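You operate a simulated robot arm through the tools that you are given. There is no shell and no other tool.

The job below is to be done with a simulated robot arm. You get a single attempt, and the scene is never put back.

TASK
Set the orange damper to the flow on the test card and log it.
Fine: orange hood on the top spigot before the run; switch off, let it stop, then put the hood back. Set down upright: orange hood.

The check looks at the end state, three seconds after you hand in, the way a careful person would. Anything else that was tipped, shoved, dropped, spilled or broken makes it a failure.

THE ROBOT
A 7-joint arm with a fingered hand, fixed in place. Base frame: the origin is on the floor under the middle of its stand, x ahead of it, y to its left, z up; the work surface is at about z = 807. Readings come in mm, degrees, newtons and seconds.
With the tool pointing down near the work surface it reaches from about 360 to 840 mm from the base axis. Its first joint turns from -115.0 to 115.0 degrees. Payload 5 kg.
The TCP is the grasp point between the finger pads, 32 mm short of the fingertips. In the tool frame z runs along the fingers and y along their closing line. The gripper opens to 160 mm; its body begins 89 mm behind the TCP. The gripper is a hand of 4 fingers: y runs from the thumb to the fingers, the wrist lies at [0, 0, -267] in the tool frame, and closing takes about 1.5 s.
Orientation is told as [roll, pitch, yaw] about the base's x, y, z axes, in that order, counted from this pose: with the fingers straight down and closing along the base's y, the tool's x points along the base's -x, its y along +y and its z along -z.

THE INTERFACE
- The arm moves only by the tool step_arm. Its argument "targets" is a list of rows, each a list of 6 numbers: the shift along the tool's x, y, z in units of 25 mm (1.0 is 25 mm), then the turn, a rotation vector about the tool's x, y, z in units of 6 degrees (1.0 is 6 degrees). In form: [[tx, ty, tz, wx, wy, wz], ...]. A call has 1 to 20 rows; each row shifts and turns the commanded pose from where the row before left it, along the tool's axes as they then stand. "hand" is the opening in per cent of the stroke, from 0 (shut) to 100 (fully open), set as the call begins (left out, the last holds). A call with a number of a shift or a turn outside -1 to 1 is refused whole. A row lasts 0.2 s, in which the tool goes at most 50 mm and 8.6 degrees; a call with a longer step from one row to the next is refused whole, and so is a gripper value outside its range. A pose out of reach is approached as far as the arm can. The call stops where the force on the tool passes 40 N (or 10 N more than at its start, if that is more) or the arm is blocked; 0.2 s more then pass. Each finger travels about 108 mm/s and halts on what it meets, pressing with about 24 N; the grip force reading is that of the motor and also rises with nothing between the fingers. The clock runs only during rows and for 0.2 s after the last one: add rows that do not move to give the fingers time. It gives the time, the measured TCP pose, the force on the tool (base axes), the opening and the grip force at its end, in the units of the frame above (readings bear some noise), with the torque about the TCP (base axes, N m) and any sound that the robot's microphone picked up.
- Cameras (640 x 400 px; columns grow to the right, rows downward): "scene" is fixed at [408.9, -492.3, 1602.1]; the picture's right is [0.99, -0.14, 0.00], its down [-0.10, -0.66, -0.74] and it looks along [0.11, 0.73, -0.67] (base axes); focal length 355 px, centre (320, 200). "wrist" rides on the gripper at [80, -4, -114] in the tool frame; the picture's right is [0.05, 1.00, 0.00], its down [-0.82, 0.04, -0.58] and it looks along [-0.58, 0.03, 0.82] (tool axes); focal length 265 px, centre (320, 200). There is no depth. A picture from a camera that has moved, and an enlarged one, comes with that camera's place and axes in the base frame and with its lens. The place of the scene camera against the robot may be out by one fixed shift of up to 18 mm in any direction.
- grab_frame(camera): a new picture of that camera. The clock stands still meanwhile.
- move_column(by): slides the trunk up (or, below 0, down) by that many mm; the arm rides with it, the base frame stays. It gives what a move gives, with no picture.
- set_fingers(finger1, finger2, finger3, thumb_bend): sets how far each is bent, from 0 (flat) to 100 (curled in); at 30 the hand is open as for a grip, at 70 the pads meet at the TCP. One left out holds its place. A second passes; each finger stops where it meets its share of the squeeze, and holds until it gets a number again. A gripper value or a shape takes the hand back. It gives what a move gives, with no picture; readings hold the bend of each and the force on the fingers (four entries, about 0 where the hand has none), thumb and palm.
- preshape(shape): the hand has 4 fingers and takes this shape, open, in about a second: jaw (thumb against the fingers, like two jaws); tri (thumb and two fingers); tip (a fingertip pinch); poke (one finger out to press); point (the index stretched); flat (the hand flat); cup (the hand cupped); fist (a fist). The gripper value then closes the fingers along that shape, each until it touches; the sizes above hold for jaw. It gives what a move gives, with no picture.
- enlarge(camera, box): a new picture of the part [left, top, right, bottom] of that camera's present view, enlarged. The clock stands still meanwhile.
- finish_job(): hands the job in; it is judged then, once.

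Places have to be worked out from the pictures, the camera data and where the tool is seen. Open the gripper and draw the arm clear of the work before you hand the job in, unless the task says otherwise.

The tools are called after ">>>" by a JSON object that holds its "op" and its "data". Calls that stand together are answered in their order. step_arm: Moves the arm, as the interface text tells. Its arguments: {"type":"object","properties":{"targets":{"type":"array"},"hand":{"type":"number"}},"required":["targets"]} The other tools are called the same way: move_column (by) moves the trunk up or down; preshape (shape) gives the hand a shape; set_fingers (finger1, finger2, finger3, thumb_bend) moves the fingers one by one; grab_frame (camera) takes a picture; enlarge (camera, box) takes an enlarged picture of a part of a camera's view; finish_job () hands the job in.

At the start:

```text
time: 0.0
ee_pos: [540.2, 78.7, 1256.2]
orientation: [-0.1, -0.1, 0.1]
ft_force: [0.1, -0.7, -0.5]
wrist_torque: [-0.01, 0.03, 0.01]
opening: 159.7
grasp_force: 0.0
shape: jaw
bend: [30.0, 30.0, 30.0, 30.0]
finger forces: [0.0, 0.0, 0.0, 0.0, 0.1, 0.0]
trunk travel left (down, up): [-750.0, 240.0]
```

scene: 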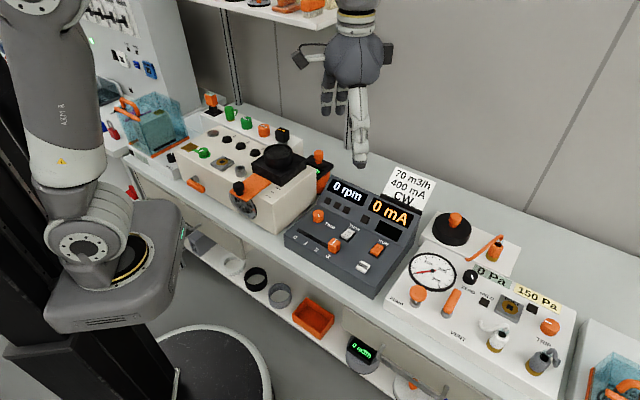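
wrist: 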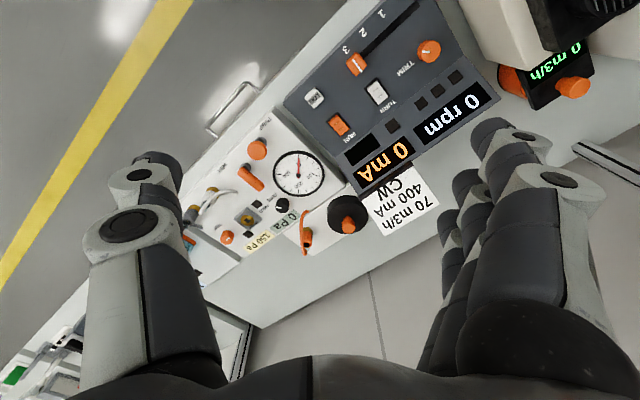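

I start by looking closely at the bench: the instruments, the test card and the duct box with its damper and spigots.

>>> {"op": "enlarge", "data": {"camera": "scene", "box": [160, 80, 340, 240]}}

>>> {"op": "enlarge", "data": {"camera": "scene", "box": [270, 150, 450, 310]}}

>>> {"op": "enlarge", "data": {"camera": "scene", "box": [380, 200, 600, 390]}}

>>> {"op": "enlarge", "data": {"camera": "scene", "box": [180, 220, 440, 400]}}

>>> {"op": "enlarge", "data": {"camera": "scene", "box": [70, 0, 250, 180]}}

>>> {"op": "enlarge", "data": {"camera": "wrist", "box": [180, 0, 500, 260]}}

```text
2.50 times, centred on (250, 160) of scene
camera zoom: at [408.9, -492.3, 1602.1], right [0.99, -0.14, 0.0], down [-0.1, -0.66, -0.74], along [0.11, 0.73, -0.67], focal length 888 px, centre (495, 300)
```

zoom: 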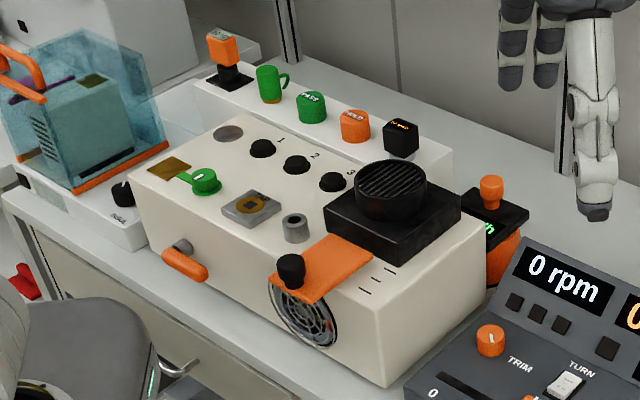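

```text
2.50 times, centred on (360, 230) of scene
camera zoom: at [408.9, -492.3, 1602.1], right [0.99, -0.14, 0.0], down [-0.1, -0.66, -0.74], along [0.11, 0.73, -0.67], focal length 888 px, centre (220, 125)
```

zoom: 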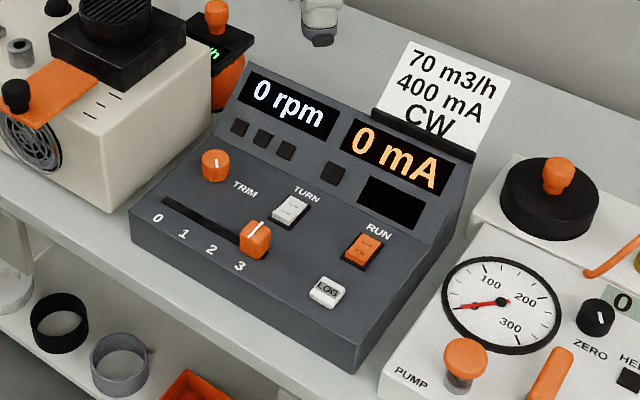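

```text
2.11 times, centred on (490, 295) of scene
camera zoom: at [408.9, -492.3, 1602.1], right [0.99, -0.14, 0.0], down [-0.1, -0.66, -0.74], along [0.11, 0.73, -0.67], focal length 747 px, centre (-38, 0)
```

zoom: 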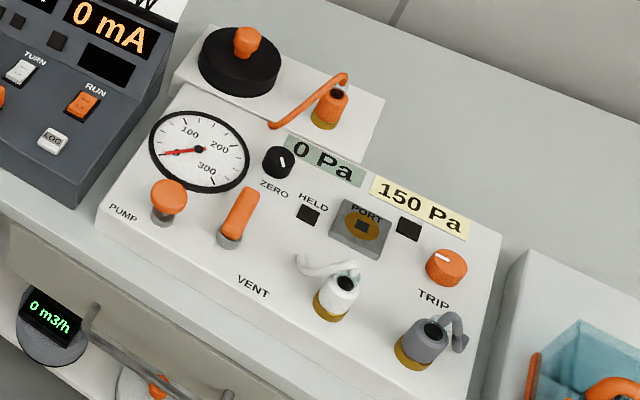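

```text
2.22 times, centred on (310, 310) of scene
camera zoom: at [408.9, -492.3, 1602.1], right [0.99, -0.14, 0.0], down [-0.1, -0.66, -0.74], along [0.11, 0.73, -0.67], focal length 789 px, centre (342, -44)
```

zoom: 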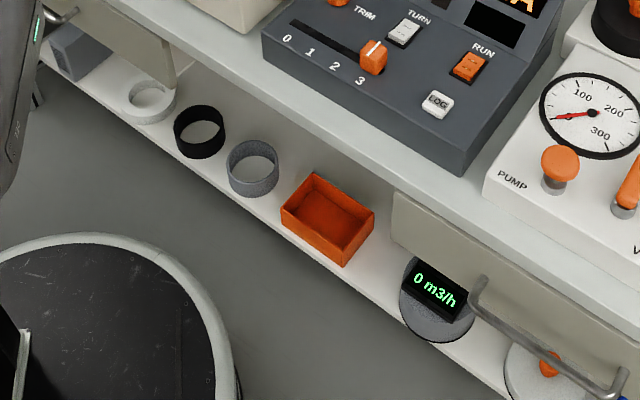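

```text
2.22 times, centred on (160, 90) of scene
camera zoom: at [408.9, -492.3, 1602.1], right [0.99, -0.14, 0.0], down [-0.1, -0.66, -0.74], along [0.11, 0.73, -0.67], focal length 789 px, centre (676, 444)
```

zoom: 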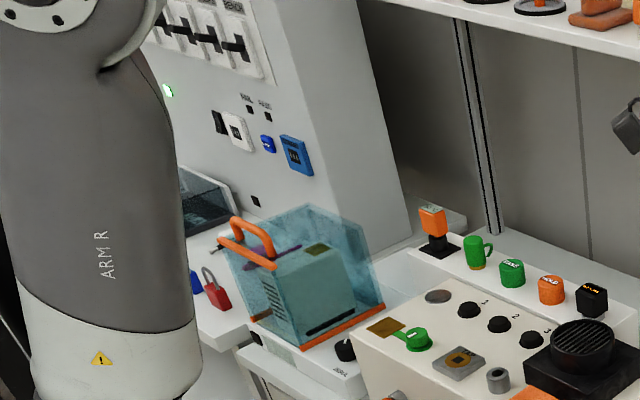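

```text
1.54 times, centred on (340, 130) of wrist
camera zoom: at [459.6, 75.1, 1371.5], right [-0.05, 1.0, 0.0], down [0.82, 0.04, 0.58], along [0.58, 0.03, -0.82], focal length 408 px, centre (289, 308)
```

zoom: 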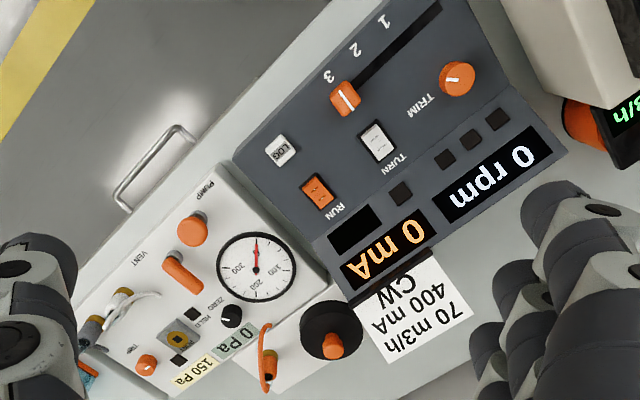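

The bench runs at about 45° to the base frame. The fan box, with its black grille spigot and the orange gate and knob at its front, is to the left, the console is in the middle, and the orange hood stands between and behind them. I move the hand up and left, then yaw 45° to square it with the bench and look closer with the wrist camera.

>>> {"op": "step_arm", "data": {"targets": [[0.95, 0.775, -0.15, 0, 0, 0], [0.95, 0.775, -0.15, 0, 0, 0], [0.95, 0.775, -0.15, 0, 0, 0], [0.95, 0.775, -0.15, 0, 0, 0], [0.95, 0.775, -0.15, 0, 0, 0], [0.95, 0.775, -0.15, 0, 0, 0], [0.95, 0.775, -0.15, 0, 0, 0], [0.95, 0.775, -0.15, 0, 0, 0], [0.95, 0.775, -0.15, 0, 0, 0], [0.95, 0.775, -0.15, 0, 0, 0], [0.95, 0.775, -0.15, 0, 0, 0], [0, 0, 0, 0, 0, -0.9375], [0, 0, 0, 0, 0, -0.9375], [0, 0, 0, 0, 0, -0.9375], [0, 0, 0, 0, 0, -0.9375], [0, 0, 0, 0, 0, -0.9375], [0, 0, 0, 0, 0, -0.9375], [0, 0, 0, 0, 0, -0.9375], [0, 0, 0, 0, 0, -0.9375]]}}

```text
time: 4.0
ee_pos: [279.3, 291.7, 1298.5]
orientation: [0.0, 0.0, 45.0]
ft_force: [-0.4, -0.1, 0.0]
wrist_torque: [0.06, 0.03, 0.01]
opening: 159.8
grasp_force: 0.1
shape: jaw
bend: [30.0, 30.0, 30.0, 30.0]
finger forces: [0.0, 0.0, 0.0, 0.0, 0.1, 0.0]
trunk travel left (down, up): [-750.0, 240.0]
```

The arm got there cleanly at n≈404, so now I take the wrist view and a scene view.

>>> {"op": "grab_frame", "data": {"camera": "wrist"}}

>>> {"op": "enlarge", "data": {"camera": "wrist", "box": [200, 0, 440, 150]}}

>>> {"op": "grab_frame", "data": {"camera": "scene"}}

```text
taken
camera wrist: at [225.0, 232.8, 1413.6], right [-0.74, 0.67, 0.0], down [0.55, 0.61, 0.58], along [0.39, 0.43, -0.82], focal length 265 px, centre (320, 200)
```

wrist: 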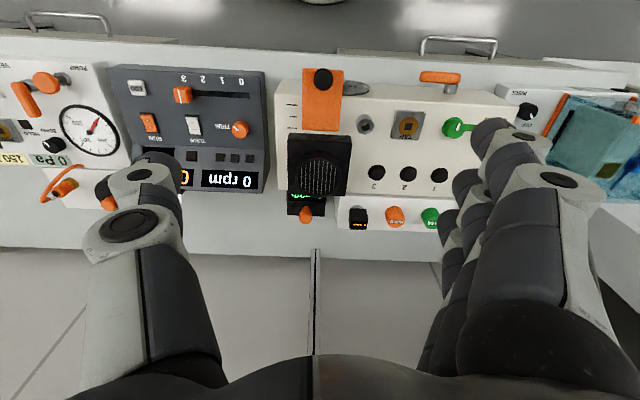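

```text
2.67 times, centred on (320, 75) of wrist
camera zoom: at [225.0, 232.8, 1413.6], right [-0.74, 0.67, 0.0], down [0.55, 0.61, 0.58], along [0.39, 0.43, -0.82], focal length 708 px, centre (320, 533)
```

zoom: 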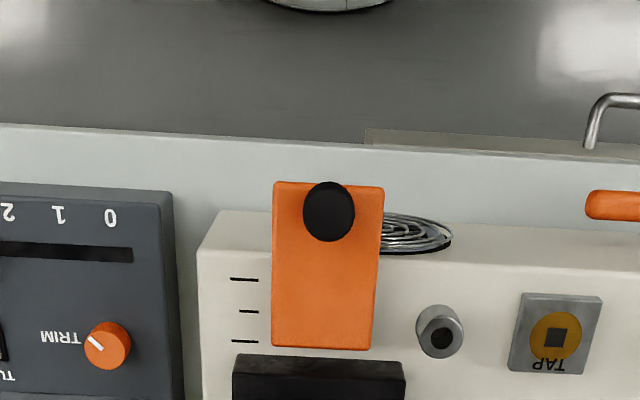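

```text
taken
```

scene: 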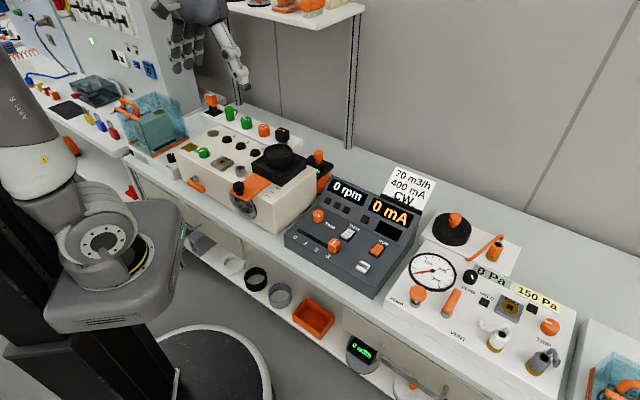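

The orange damper is a slide plate with a black knob over the front opening, and marks beside it show its travel. The hood is hidden behind the spigot, so I move the hand outward above the box and look down between the spigot and the console.

>>> {"op": "step_arm", "data": {"targets": [[-1, -0.15, 0, 0, 0, 0], [-1, -0.15, 0, 0, 0, 0], [-1, -0.15, 0, 0, 0, 0], [-1, -0.15, 0, 0, 0, 0], [-1, -0.15, 0, 0, 0, 0], [-1, -0.15, 0, 0, 0, 0], [-1, -0.15, 0, 0, 0, 0]]}}

>>> {"op": "grab_frame", "data": {"camera": "wrist"}}

>>> {"op": "enlarge", "data": {"camera": "wrist", "box": [220, 50, 420, 175]}}

```text
time: 5.6
ee_pos: [421.9, 397.1, 1299.2]
orientation: [0.0, 0.1, 44.9]
ft_force: [0.2, -0.5, -0.4]
wrist_torque: [-0.01, 0.02, -0.01]
opening: 160.0
grasp_force: 0.2
shape: jaw
bend: [30.0, 30.0, 30.0, 30.0]
finger forces: [0.0, 0.0, 0.1, 0.1, 0.1, 0.0]
trunk travel left (down, up): [-750.0, 240.0]
```

```text
taken
camera wrist: at [368.4, 337.6, 1412.7], right [-0.74, 0.67, 0.0], down [0.55, 0.61, 0.58], along [0.39, 0.43, -0.82], focal length 265 px, centre (320, 200)
```

wrist: 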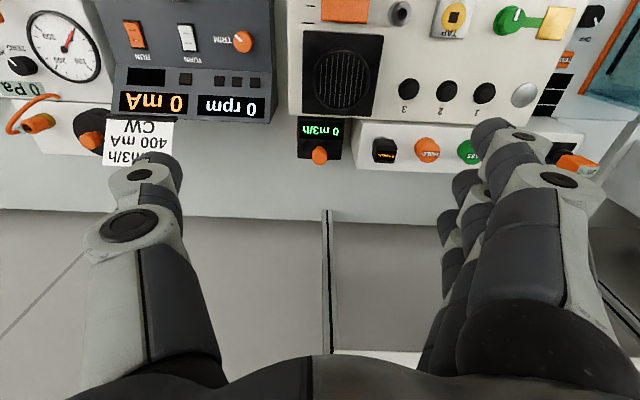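

```text
3.20 times, centred on (320, 112) of wrist
camera zoom: at [368.4, 337.6, 1412.7], right [-0.74, 0.67, 0.0], down [0.55, 0.61, 0.58], along [0.39, 0.43, -0.82], focal length 849 px, centre (320, 480)
```

zoom: 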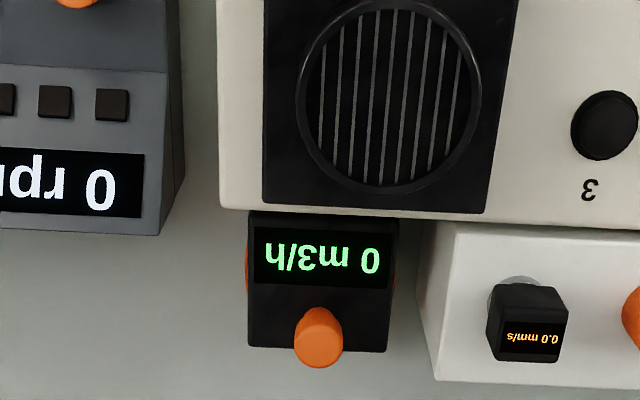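

From two wrist views the spigot top is at about s≈-16, n≈582, z≈972 in bench axes, where s runs right along the bench and n runs outward. The hood's knob is near s≈8, n≈755, z≈870. Next I go over to the console and read its labels.

>>> {"op": "step_arm", "data": {"targets": [[0.5, -0.94, 0.33, 0, 0, 0], [0.5, -0.94, 0.33, 0, 0, 0], [0.5, -0.94, 0.33, 0, 0, 0], [0.5, -0.94, 0.33, 0, 0, 0], [0.5, -0.94, 0.33, 0, 0, 0], [0.5, -0.94, 0.33, 0, 0, 0], [0.5, -0.94, 0.33, 0, 0, 0], [0.5, -0.94, 0.33, 0, 0, 0], [0.5, -0.94, 0.33, 0, 0, 0], [0.5, -0.94, 0.33, 0, 0, 0], [0.5, -0.94, 0.33, 0, 0, 0], [0.5, -0.94, 0.33, 0, 0, 0]]}}

>>> {"op": "grab_frame", "data": {"camera": "wrist"}}

>>> {"op": "enlarge", "data": {"camera": "wrist", "box": [220, 0, 420, 125]}}

```text
time: 8.2
ee_pos: [514.0, 92.1, 1200.6]
orientation: [0.1, 0.0, 44.9]
ft_force: [-0.1, -0.3, -0.4]
wrist_torque: [0.02, 0.02, 0.02]
opening: 159.8
grasp_force: 0.0
shape: jaw
bend: [30.0, 30.0, 30.0, 30.0]
finger forces: [0.1, 0.0, 0.1, 0.0, 0.0, 0.0]
trunk travel left (down, up): [-750.0, 240.0]
```

```text
taken
camera wrist: at [460.6, 31.9, 1315.8], right [-0.74, 0.67, 0.0], down [0.55, 0.61, 0.58], along [0.39, 0.43, -0.82], focal length 265 px, centre (320, 200)
```

wrist: 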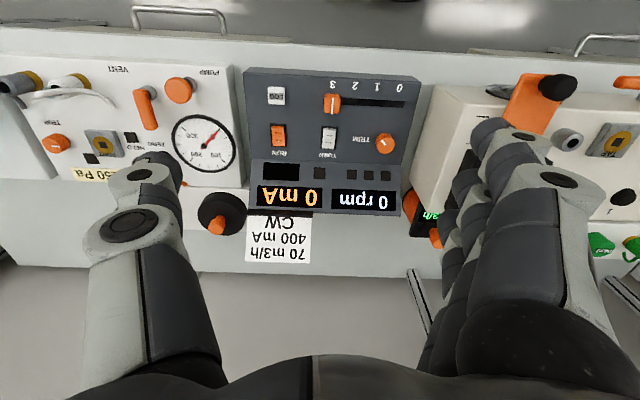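

```text
3.20 times, centred on (320, 62) of wrist
camera zoom: at [460.6, 31.9, 1315.8], right [-0.74, 0.67, 0.0], down [0.55, 0.61, 0.58], along [0.39, 0.43, -0.82], focal length 849 px, centre (320, 640)
```

zoom: 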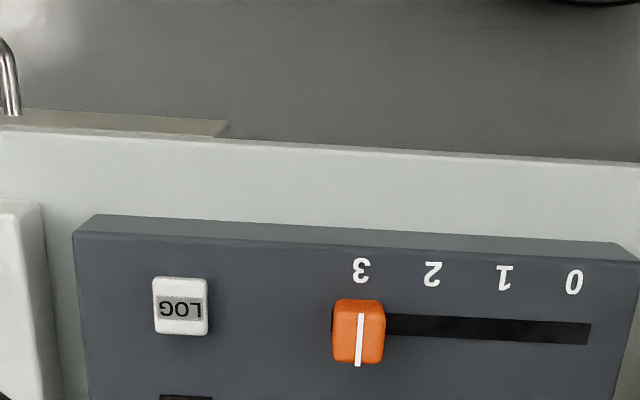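

The speed slider already stands at 3. I zoom on the switches, the displays and the test card.

>>> {"op": "enlarge", "data": {"camera": "wrist", "box": [240, 110, 420, 220]}}

>>> {"op": "enlarge", "data": {"camera": "wrist", "box": [260, 115, 350, 170]}}

>>> {"op": "enlarge", "data": {"camera": "wrist", "box": [225, 190, 345, 270]}}

>>> {"op": "enlarge", "data": {"camera": "wrist", "box": [330, 115, 420, 170]}}

>>> {"op": "enlarge", "data": {"camera": "scene", "box": [310, 195, 410, 275]}}

>>> {"op": "enlarge", "data": {"camera": "scene", "box": [215, 140, 345, 230]}}

```text
3.56 times, centred on (330, 165) of wrist
camera zoom: at [460.6, 31.9, 1315.8], right [-0.74, 0.67, 0.0], down [0.55, 0.61, 0.58], along [0.39, 0.43, -0.82], focal length 944 px, centre (284, 324)
```

zoom: 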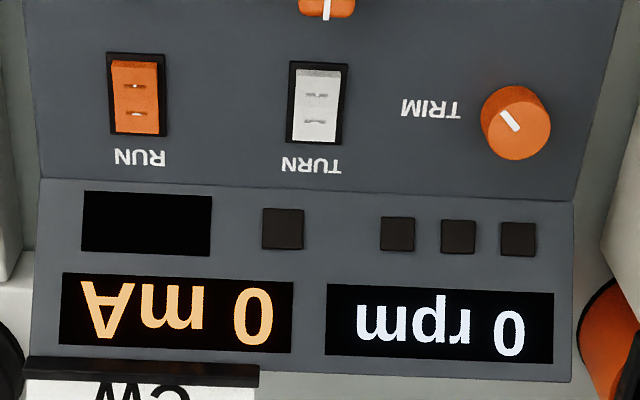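

```text
7.11 times, centred on (305, 142) of wrist
camera zoom: at [460.6, 31.9, 1315.8], right [-0.74, 0.67, 0.0], down [0.55, 0.61, 0.58], along [0.39, 0.43, -0.82], focal length 1887 px, centre (427, 609)
```

zoom: 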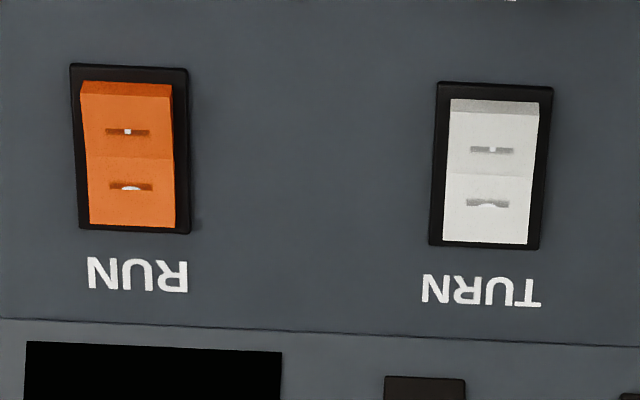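

```text
5.00 times, centred on (285, 230) of wrist
camera zoom: at [460.6, 31.9, 1315.8], right [-0.74, 0.67, 0.0], down [0.55, 0.61, 0.58], along [0.39, 0.43, -0.82], focal length 1327 px, centre (495, 50)
```

zoom: 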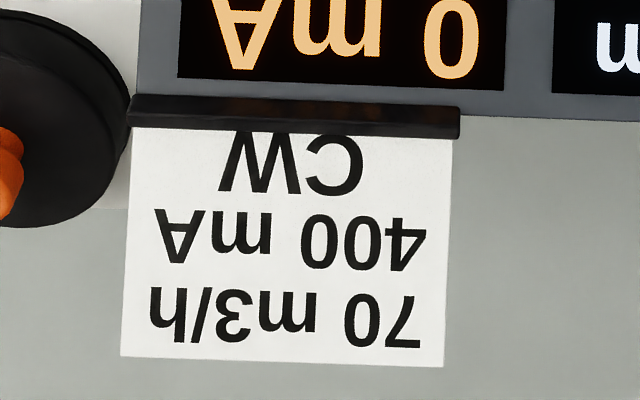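

```text
7.11 times, centred on (375, 142) of wrist
camera zoom: at [460.6, 31.9, 1315.8], right [-0.74, 0.67, 0.0], down [0.55, 0.61, 0.58], along [0.39, 0.43, -0.82], focal length 1887 px, centre (-71, 609)
```

zoom: 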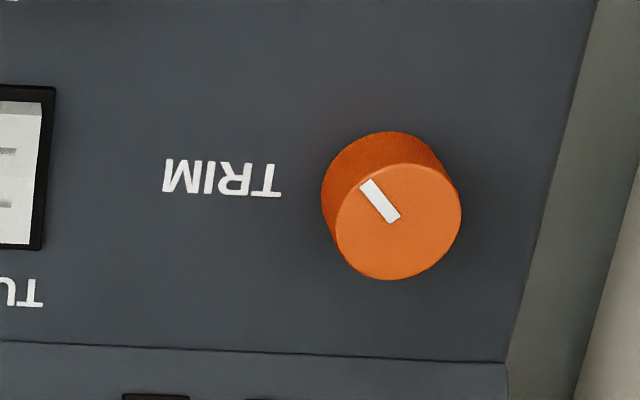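

```text
5.00 times, centred on (360, 235) of scene
camera zoom: at [408.9, -492.3, 1602.1], right [0.99, -0.14, 0.0], down [-0.1, -0.66, -0.74], along [0.11, 0.73, -0.67], focal length 1775 px, centre (120, 25)
```

zoom: 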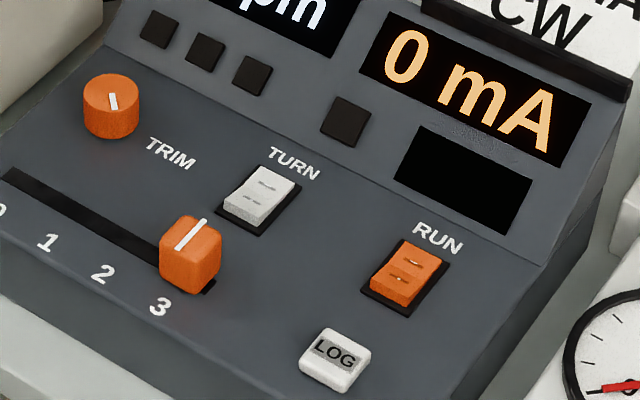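

```text
4.44 times, centred on (280, 185) of scene
camera zoom: at [408.9, -492.3, 1602.1], right [0.99, -0.14, 0.0], down [-0.1, -0.66, -0.74], along [0.11, 0.73, -0.67], focal length 1578 px, centre (498, 267)
```

zoom: 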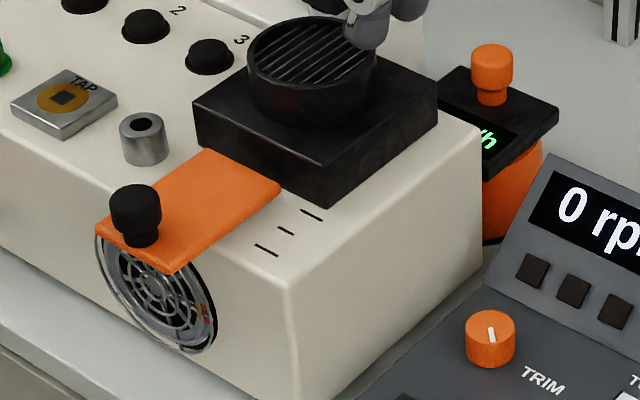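

The slider is at 3 and RUN and TURN are rockers. Before reaching behind the box I check the shelf above, so I look at the upper part of the scene picture.

>>> {"op": "enlarge", "data": {"camera": "scene", "box": [200, 0, 420, 140]}}

>>> {"op": "enlarge", "data": {"camera": "wrist", "box": [380, 160, 480, 260]}}

>>> {"op": "grab_frame", "data": {"camera": "scene"}}

```text
2.86 times, centred on (310, 70) of scene
camera zoom: at [408.9, -492.3, 1602.1], right [0.99, -0.14, 0.0], down [-0.1, -0.66, -0.74], along [0.11, 0.73, -0.67], focal length 1014 px, centre (349, 571)
```

zoom: 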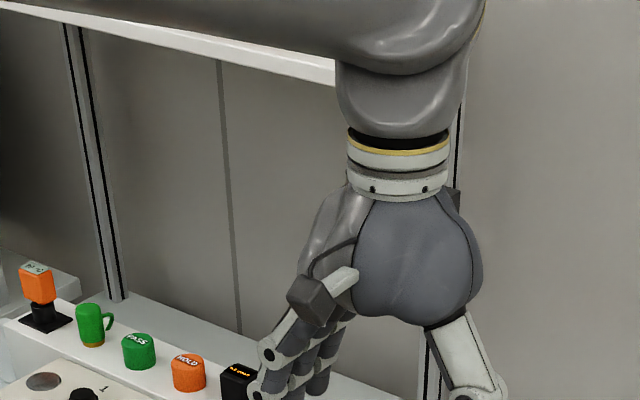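

```text
4.00 times, centred on (430, 210) of wrist
camera zoom: at [460.6, 31.9, 1315.8], right [-0.74, 0.67, 0.0], down [0.55, 0.61, 0.58], along [0.39, 0.43, -0.82], focal length 1062 px, centre (-120, 160)
```

zoom: 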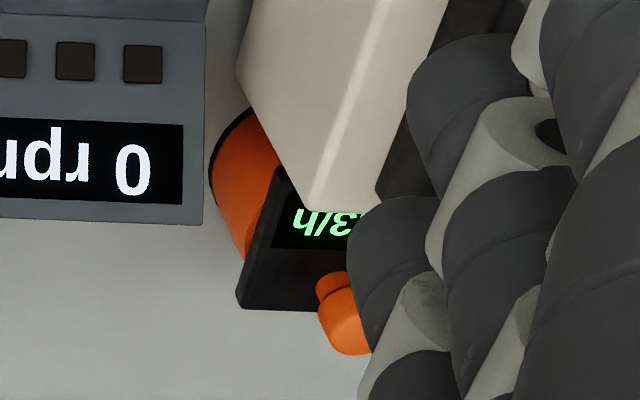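

```text
taken
```

scene: 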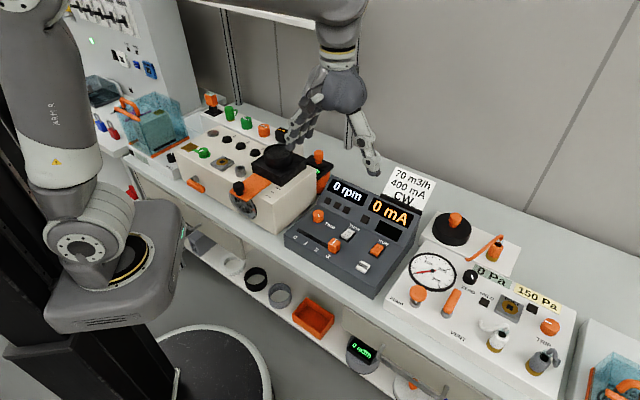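

The shelf edge is near z≈1290 and its depth is uncertain, so I measure it before working under it. I move in front of the fan box and tilt the hand so the camera looks outward.

>>> {"op": "step_arm", "data": {"targets": [[0, 1, 0, 0, 0, 0], [0, 1, 0, 0, 0, 0], [0, 1, 0, 0, 0, 0], [0, 1, 0, 0, 0, 0], [0, 1, 0, 0, 0, 0], [0, 1, 0, 0, 0, 0], [0, 1, 0, 0, 0, 0], [0, 1, 0, 0, 0, 0], [0, 1, 0, 0, 0, 0], [0, 1, 0, 0, 0, 0], [0, 0, 0, 0, -1, 0], [0, 0, 0, 0, -1, 0], [0, 0, 0, 0, -1, 0], [0, 0, 0, 0, -1, 0], [0, 0, 0, 0, -1, 0]]}}

>>> {"op": "grab_frame", "data": {"camera": "wrist"}}

```text
time: 11.4
ee_pos: [355.9, 290.1, 1152.1]
orientation: [0.1, -26.9, 44.9]
ft_force: [0.1, 0.7, 0.2]
wrist_torque: [-0.04, 0.01, 0.0]
opening: 160.3
grasp_force: 0.1
shape: jaw
bend: [30.0, 30.0, 30.0, 30.0]
finger forces: [0.1, 0.0, 0.0, 0.0, 0.1, 0.0]
out of reach, approached as far as the arm can: row 13, 14, 15
trunk travel left (down, up): [-750.0, 240.0]
```

```text
taken
camera wrist: at [271.3, 200.4, 1218.0], right [-0.74, 0.67, -0.02], down [0.3, 0.36, 0.88], along [0.6, 0.65, -0.47], focal length 265 px, centre (320, 200)
```

wrist: 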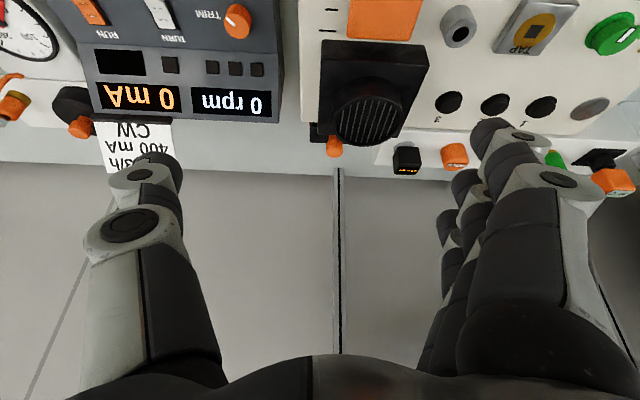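

At this pose the arm ran short of reach on the tilt, and the shelf lies outside the picture. I untilt, move out and up, and tilt again where there is reach to spare.

>>> {"op": "step_arm", "data": {"targets": [[0, 0, 0, 0, 1, 0], [0, 0, 0, 0, 1, 0], [0, 0, 0, 0, 1, 0], [0, 0, 0, 0, 1, 0], [0, 0, 0, 0, 1, 0], [-1, 0.2, -0.6, 0, 0, 0], [-1, 0.2, -0.6, 0, 0, 0], [-1, 0.2, -0.6, 0, 0, 0], [-1, 0.2, -0.6, 0, 0, 0], [-1, 0.2, -0.6, 0, 0, 0], [-1, 0.2, -0.6, 0, 0, 0], [0, 0, 0, 0, -1, 0], [0, 0, 0, 0, -1, 0], [0, 0, 0, 0, -1, 0], [0, 0, 0, 0, -1, 0]]}}

>>> {"op": "grab_frame", "data": {"camera": "wrist"}}

```text
time: 14.6
ee_pos: [442.4, 419.8, 1234.6]
orientation: [0.0, -21.2, 44.9]
ft_force: [0.5, 0.6, 0.2]
wrist_torque: [0.01, 0.0, -0.02]
opening: 160.0
grasp_force: 0.0
shape: jaw
bend: [30.0, 30.0, 30.0, 30.0]
finger forces: [0.0, 0.1, 0.0, 0.0, 0.0, 0.1]
trunk travel left (down, up): [-750.0, 240.0]
```

```text
taken
camera wrist: at [363.1, 334.7, 1312.6], right [-0.74, 0.67, -0.02], down [0.36, 0.42, 0.83], along [0.57, 0.61, -0.55], focal length 265 px, centre (320, 200)
```

wrist: 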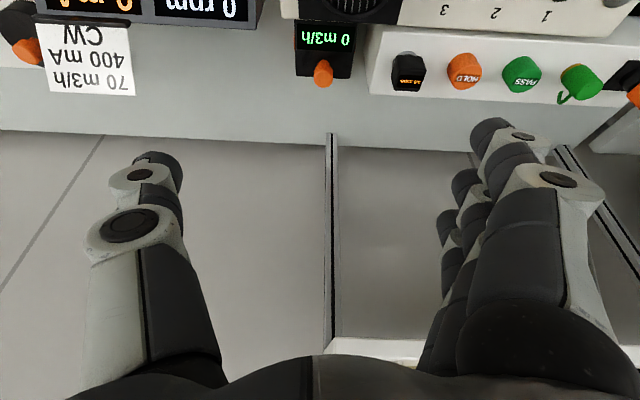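

The wrist views put the shelf edge at n≈780, z≈1282, covering s below about 0, so I'll lift the hood off to the right before raising it. I untilt and move over the hood at z≈1080 for a close look.

>>> {"op": "step_arm", "data": {"targets": [[0, 0, 0, 0, 0.9, 0], [0, 0, 0, 0, 0.9, 0], [0, 0, 0, 0, 0.9, 0], [0, 0, 0, 0, 0.83, 0], [-0.8, -0.1, 1, 0, 0, 0], [-0.8, 0, 1, 0, 0, 0], [-0.8, 0, 1, 0, 0, 0], [-0.8, 0, 1, 0, 0, 0], [0, 0, 1, 0, 0, 0], [0, 0, 1, 0, 0, 0]]}}

>>> {"op": "grab_frame", "data": {"camera": "wrist"}}

>>> {"op": "enlarge", "data": {"camera": "wrist", "box": [260, 60, 420, 160]}}

>>> {"op": "grab_frame", "data": {"camera": "scene"}}

```text
time: 16.8
ee_pos: [501.7, 475.5, 1083.3]
orientation: [0.1, 0.2, 45.0]
ft_force: [0.0, 0.4, 0.1]
wrist_torque: [0.02, -0.02, 0.01]
opening: 160.1
grasp_force: 0.0
shape: jaw
bend: [30.0, 30.0, 30.0, 30.0]
finger forces: [0.0, 0.1, 0.0, 0.0, 0.0, 0.0]
trunk travel left (down, up): [-750.0, 240.0]
```

```text
taken
camera wrist: at [448.4, 415.9, 1198.2], right [-0.74, 0.67, 0.0], down [0.55, 0.61, 0.57], along [0.39, 0.43, -0.82], focal length 265 px, centre (320, 200)
```

wrist: 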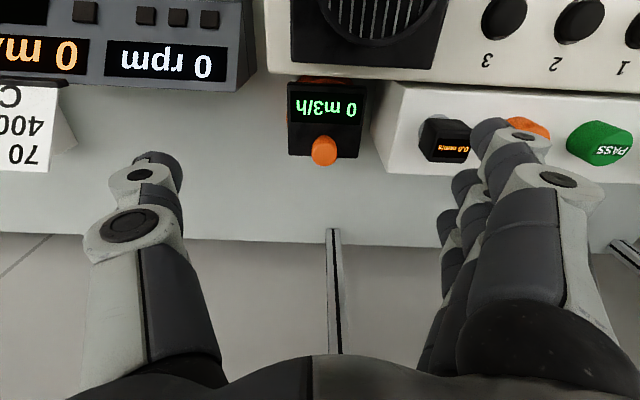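

```text
4.00 times, centred on (340, 110) of wrist
camera zoom: at [448.4, 415.9, 1198.2], right [-0.74, 0.67, 0.0], down [0.55, 0.61, 0.57], along [0.39, 0.43, -0.82], focal length 1062 px, centre (240, 560)
```

zoom: 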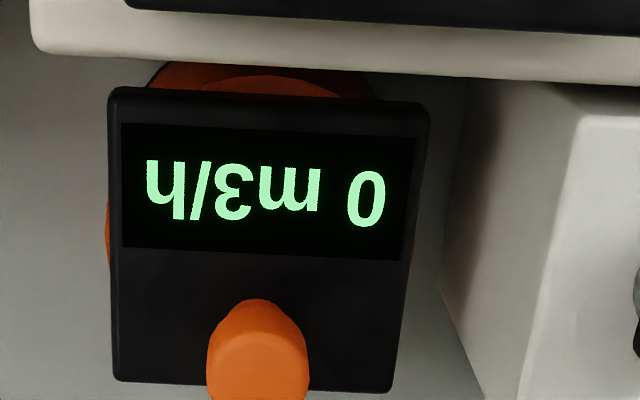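

```text
taken
```

scene: 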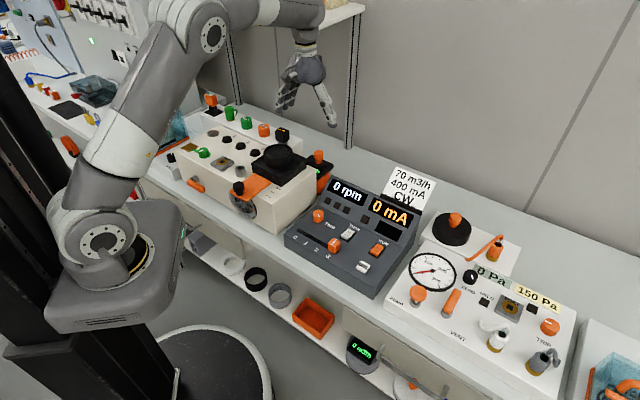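

The hood's plate is about 102 mm square at z≈835, centred near s≈9, n≈737, with its knob behind the display at n≈766. To see how the body below is shaped, I look from further right.

>>> {"op": "step_arm", "data": {"targets": [[0, -1, 0, 0, 0, 0], [0, -1, 0, 0, 0, 0], [0, -1, 0, 0, 0, 0], [0, -1, 0, 0, 0, 0], [0, -1, 0, 0, 0, 0], [0, -1, 0, 0, 0, 0], [0.3, -1, 0, 0, 0, 0]]}}

>>> {"op": "grab_frame", "data": {"camera": "wrist"}}

>>> {"op": "enlarge", "data": {"camera": "wrist", "box": [400, 40, 560, 140]}}

```text
time: 18.4
ee_pos: [618.1, 343.8, 1085.5]
orientation: [-0.1, 0.2, 45.0]
ft_force: [-0.3, -1.1, 0.3]
wrist_torque: [0.02, 0.03, -0.01]
opening: 160.2
grasp_force: 0.0
shape: jaw
bend: [30.0, 30.0, 30.0, 30.0]
finger forces: [0.0, 0.1, 0.0, 0.1, 0.0, 0.0]
trunk travel left (down, up): [-750.0, 240.0]
```

```text
taken
camera wrist: at [564.3, 285.5, 1200.6], right [-0.74, 0.67, 0.0], down [0.55, 0.61, 0.58], along [0.39, 0.43, -0.82], focal length 265 px, centre (320, 200)
```

wrist: 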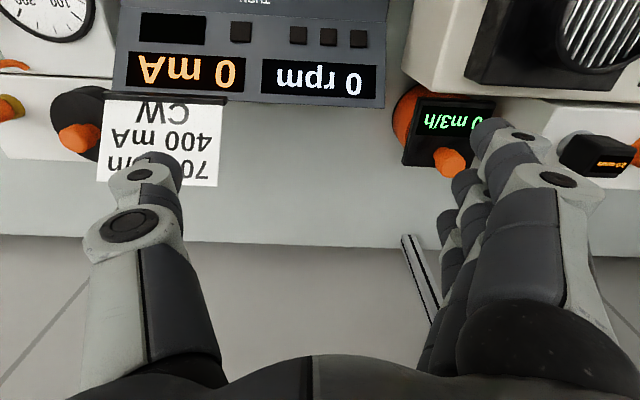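

```text
4.00 times, centred on (480, 90) of wrist
camera zoom: at [564.3, 285.5, 1200.6], right [-0.74, 0.67, 0.0], down [0.55, 0.61, 0.58], along [0.39, 0.43, -0.82], focal length 1062 px, centre (-320, 640)
```

zoom: 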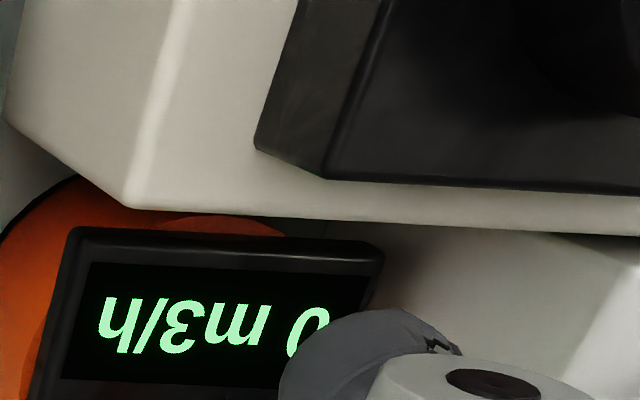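

The hood's body is an orange bell with a dark rim, wider than its plate. I zoom on its lower part.

>>> {"op": "enlarge", "data": {"camera": "wrist", "box": [375, 70, 495, 190]}}

>>> {"op": "enlarge", "data": {"camera": "wrist", "box": [80, 80, 240, 200]}}

```text
3.33 times, centred on (435, 130) of wrist
camera zoom: at [564.3, 285.5, 1200.6], right [-0.74, 0.67, 0.0], down [0.55, 0.61, 0.58], along [0.39, 0.43, -0.82], focal length 885 px, centre (-63, 433)
```

zoom: 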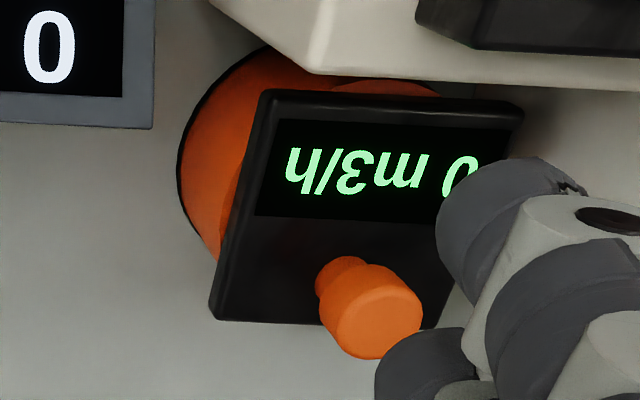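

```text
3.33 times, centred on (160, 140) of wrist
camera zoom: at [564.3, 285.5, 1200.6], right [-0.74, 0.67, 0.0], down [0.55, 0.61, 0.58], along [0.39, 0.43, -0.82], focal length 885 px, centre (853, 400)
```

zoom: 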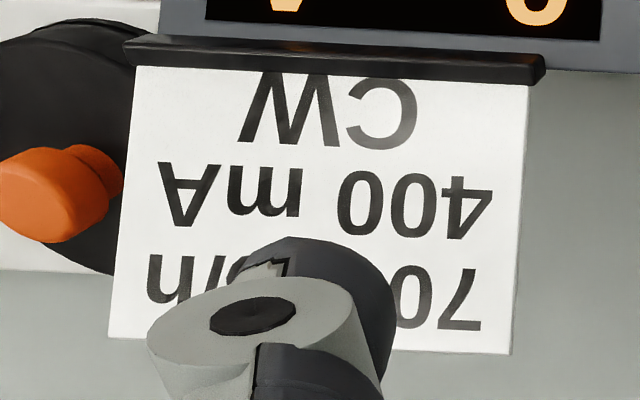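

Three views agree: the hood is a bell of about 62 mm radius standing on the surface near z≈763, with its plate at z≈833 and its knob top near z≈868. I'll approach from the right with the fingers closing along n, which holds the off-centre hood better and keeps me clear of the shelf, so I yaw -90° and narrow the hand.

>>> {"op": "step_arm", "data": {"targets": [[0, 0, 0, 0, 0, 1], [0, 0, 0, 0, 0, 1], [0, 0, 0, 0, 0, 1], [0, 0, 0, 0, 0, 1], [0, 0, 0, 0, 0, 1], [0, 0, 0, 0, 0, 1], [0, 0, 0, 0, 0, 1], [0, 0, 0, 0, 0, 1], [0, 0, 0, 0, 0, 1], [0, 0, 0, 0, 0, 1], [0, 0, 0, 0, 0, 1], [0, 0, 0, 0, 0, 1], [0, 0, 0, 0, 0, 1], [0, 0, 0, 0, 0, 1], [0, 0, 0, 0, 0, 1]], "hand": 50}}

>>> {"op": "grab_frame", "data": {"camera": "wrist"}}

>>> {"op": "grab_frame", "data": {"camera": "scene"}}

```text
time: 21.6
ee_pos: [620.1, 346.5, 1084.4]
orientation: [-0.2, 0.0, -45.1]
ft_force: [-0.4, -0.2, 0.3]
wrist_torque: [0.02, -0.02, -0.01]
opening: 80.8
grasp_force: 0.0
shape: jaw
bend: [72.0, 72.0, 72.0, 70.0]
finger forces: [0.0, 0.0, 0.0, 0.1, 0.0, 0.0]
trunk travel left (down, up): [-750.0, 240.0]
```

```text
taken
camera wrist: at [559.8, 399.9, 1199.1], right [0.67, 0.74, 0.0], down [0.61, -0.55, 0.58], along [0.43, -0.39, -0.82], focal length 265 px, centre (320, 200)
```

wrist: 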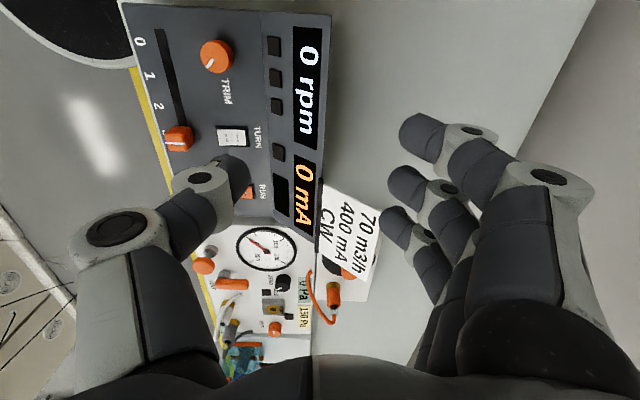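

```text
taken
```

scene: 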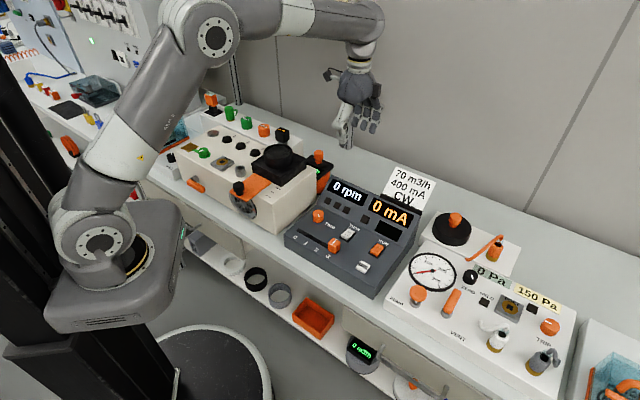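

The arm's highest part near the wrist is about 330 mm above the TCP, so at grip height it stays under the shelf. Now I go to the right of the hood at knob height, about s≈130, n≈765, z≈885, to approach the knob sideways.

>>> {"op": "step_arm", "data": {"targets": [[0.5, 0.65, 0.5, 0, 0, 0], [0.5, 0.65, 0.5, 0, 0, 0], [0.5, 0.65, 1, 0, 0, 0], [0.5, 0.65, 1, 0, 0, 0], [0.5, 0.66, 1, 0, 0, 0], [0, 0, 1, 0, 0, 0], [0, 0, 1, 0, 0, 0], [0, 0, 1, 0, 0, 0], [0, 0, 0.98, 0, 0, 0]]}}

>>> {"op": "grab_frame", "data": {"camera": "wrist"}}

>>> {"op": "grab_frame", "data": {"camera": "scene"}}

```text
time: 23.6
ee_pos: [632.7, 445.2, 885.0]
orientation: [-0.3, 0.0, -45.2]
ft_force: [0.8, 1.4, -1.3]
wrist_torque: [-0.01, -0.01, -0.01]
opening: 80.8
grasp_force: 0.1
shape: jaw
bend: [72.0, 72.0, 72.0, 70.0]
finger forces: [0.1, 0.0, 0.0, 0.0, 0.0, 0.0]
trunk travel left (down, up): [-750.0, 240.0]
```

```text
taken
camera wrist: at [573.1, 500.8, 999.0], right [0.67, 0.74, 0.0], down [0.61, -0.55, 0.58], along [0.43, -0.39, -0.82], focal length 265 px, centre (320, 200)
```

wrist: 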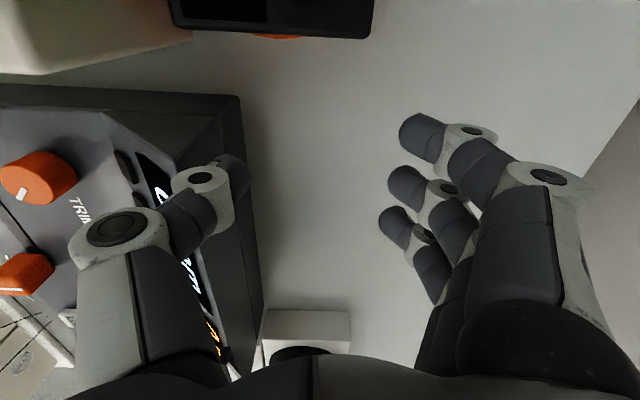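

```text
taken
```

scene: 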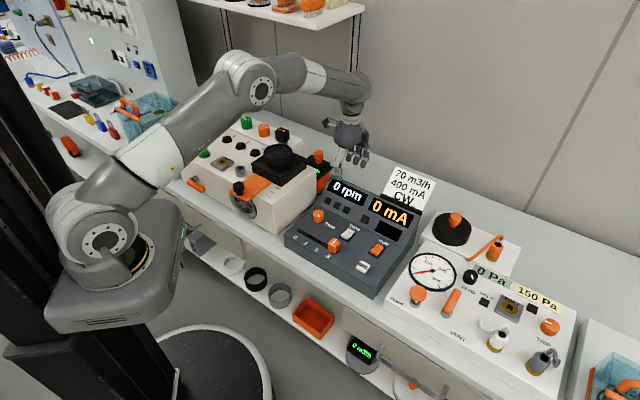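

The shelf corner now shows clearly at about n≈810, s≈-5, z≈1282, and the arm sits below it. I slide toward the knob along -s at this height, stopping partway to check the alignment.

>>> {"op": "step_arm", "data": {"targets": [[0.8, 0.03, 0, 0, 0, 0], [0.8, 0.03, 0, 0, 0, 0], [0.8, 0.03, 0, 0, 0, 0], [0.8, 0.02, 0, 0, 0, 0]]}}

>>> {"op": "grab_frame", "data": {"camera": "wrist"}}

```text
time: 24.6
ee_pos: [577.3, 505.9, 884.1]
orientation: [-0.2, 0.0, -45.0]
ft_force: [0.1, 1.0, -0.5]
wrist_torque: [0.0, -0.03, -0.04]
opening: 81.0
grasp_force: 0.0
shape: jaw
bend: [72.0, 72.0, 72.0, 70.0]
finger forces: [0.0, 0.0, 0.0, 0.0, 0.0, 0.0]
trunk travel left (down, up): [-750.0, 240.0]
```

```text
taken
camera wrist: at [518.1, 560.7, 998.3], right [0.67, 0.74, 0.0], down [0.61, -0.55, 0.58], along [0.43, -0.39, -0.82], focal length 265 px, centre (320, 200)
```

wrist: 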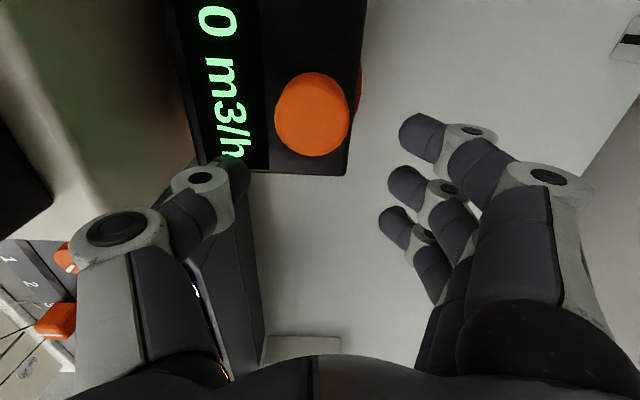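

The knob's cap is about 34 mm across, centred at s≈8, n≈761.5. I move 42 mm further left, nudge n by -4 mm and go down 10 mm to z≈874.

>>> {"op": "step_arm", "data": {"targets": [[0.85, -0.08, 0, 0, 0, 0], [0.84, -0.08, 0, 0, 0, 0], [0, 0, 0.4, 0, 0, 0], [0, 0, 0, 0, 0, 0]]}}

>>> {"op": "grab_frame", "data": {"camera": "wrist"}}

>>> {"op": "grab_frame", "data": {"camera": "scene"}}

```text
time: 25.6
ee_pos: [546.7, 532.0, 873.4]
orientation: [-0.2, 0.0, -45.2]
ft_force: [-0.8, -0.8, 3.8]
wrist_torque: [-0.15, 0.15, 0.01]
opening: 80.4
grasp_force: 0.0
shape: jaw
bend: [72.0, 72.0, 72.0, 70.0]
finger forces: [0.0, 0.0, 0.0, 0.0, 3.1, 0.1]
trunk travel left (down, up): [-750.0, 240.0]
```

```text
taken
camera wrist: at [486.8, 587.0, 988.5], right [0.67, 0.74, 0.0], down [0.61, -0.55, 0.58], along [0.43, -0.39, -0.82], focal length 265 px, centre (320, 200)
```

wrist: 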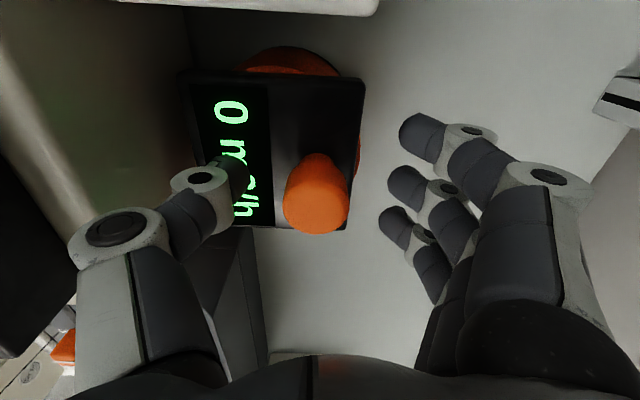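

```text
taken
```

scene: 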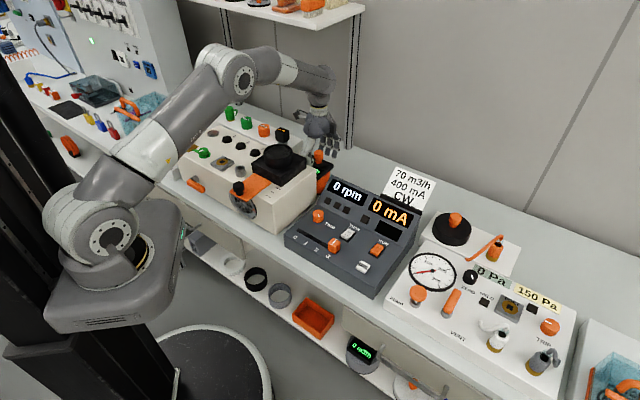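

The thumb reads 3 N, so its tip is just touching the plate. I raise 6 mm and then close on the cap.

>>> {"op": "step_arm", "data": {"targets": [[0.05, 0, -0.25, 0, 0, 0], [0, 0, 0, 0, 0, 0]]}}

>>> {"op": "step_arm", "data": {"targets": [[0, 0, 0, 0, 0, 0], [0, 0, 0, 0, 0, 0], [0, 0, 0, 0, 0, 0], [0, 0, 0, 0, 0, 0], [0, 0, 0, 0, 0, 0], [0, 0, 0, 0, 0, 0], [0, 0, 0, 0, 0, 0], [0, 0, 0, 0, 0, 0]], "hand": 10}}

>>> {"op": "grab_frame", "data": {"camera": "wrist"}}

```text
time: 26.2
ee_pos: [545.1, 532.7, 879.7]
orientation: [-0.2, 0.1, -45.0]
ft_force: [0.2, 0.6, -0.6]
wrist_torque: [0.01, 0.03, 0.02]
opening: 80.6
grasp_force: 0.0
shape: jaw
bend: [72.0, 72.0, 72.0, 70.0]
finger forces: [0.1, 0.0, 0.0, 0.1, 0.0, 0.0]
trunk travel left (down, up): [-750.0, 240.0]
```

```text
time: 28.0
ee_pos: [545.0, 532.6, 879.9]
orientation: [-0.1, 0.0, -45.0]
ft_force: [-0.5, -1.3, 5.8]
wrist_torque: [0.08, -0.08, 0.0]
opening: 10.7
grasp_force: 23.6
shape: jaw
bend: [68.0, 72.0, 68.0, 71.0]
finger forces: [0.0, 14.8, 0.0, 0.0, 16.9, 0.0]
trunk travel left (down, up): [-750.0, 240.0]
```

```text
taken
camera wrist: at [485.1, 587.1, 995.2], right [0.67, 0.74, 0.0], down [0.61, -0.55, 0.58], along [0.43, -0.39, -0.82], focal length 265 px, centre (320, 200)
```

wrist: 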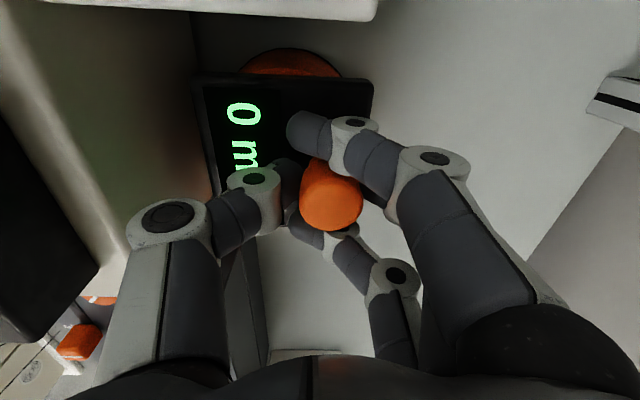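

The cap is held, with finger 2 at 14.8 N and the thumb at 16.9 N. I lift by about 15 mm and check the load and the attitude.

>>> {"op": "step_arm", "data": {"targets": [[0, 0, -0.3, 0, 0, 0], [0, 0, -0.3, 0, 0, 0], [0, 0, 0, 0, 0, 0]]}}

>>> {"op": "grab_frame", "data": {"camera": "wrist"}}

>>> {"op": "enlarge", "data": {"camera": "scene", "box": [270, 110, 380, 200]}}

```text
time: 28.8
ee_pos: [544.1, 533.6, 895.7]
orientation: [-0.2, 0.0, -45.0]
ft_force: [0.8, -0.5, -3.5]
wrist_torque: [0.04, -0.05, 0.02]
opening: 9.7
grasp_force: 23.8
shape: jaw
bend: [68.0, 71.0, 68.0, 71.0]
finger forces: [0.0, 14.2, 0.0, 0.1, 13.8, 0.1]
trunk travel left (down, up): [-750.0, 240.0]
```

```text
taken
camera wrist: at [485.1, 587.3, 1010.2], right [0.67, 0.74, 0.0], down [0.61, -0.55, 0.58], along [0.43, -0.39, -0.82], focal length 265 px, centre (320, 200)
```

wrist: 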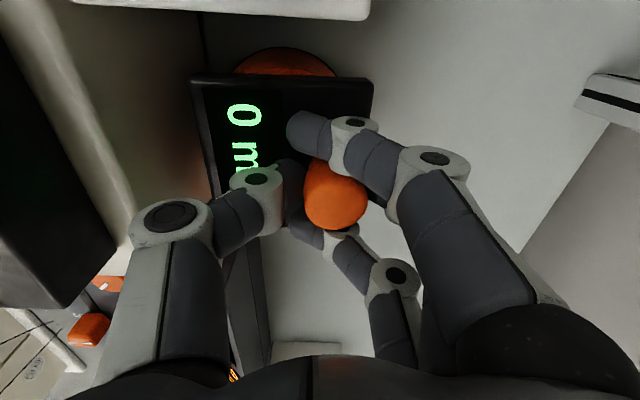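

```text
4.44 times, centred on (325, 155) of scene
camera zoom: at [408.9, -492.3, 1602.1], right [0.99, -0.14, 0.0], down [-0.1, -0.66, -0.74], along [0.11, 0.73, -0.67], focal length 1578 px, centre (298, 400)
```

zoom: 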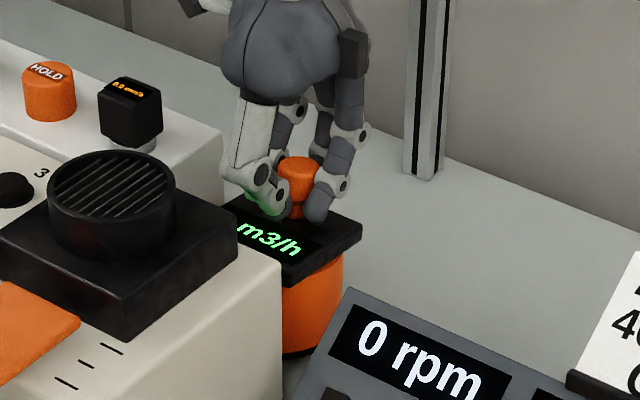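

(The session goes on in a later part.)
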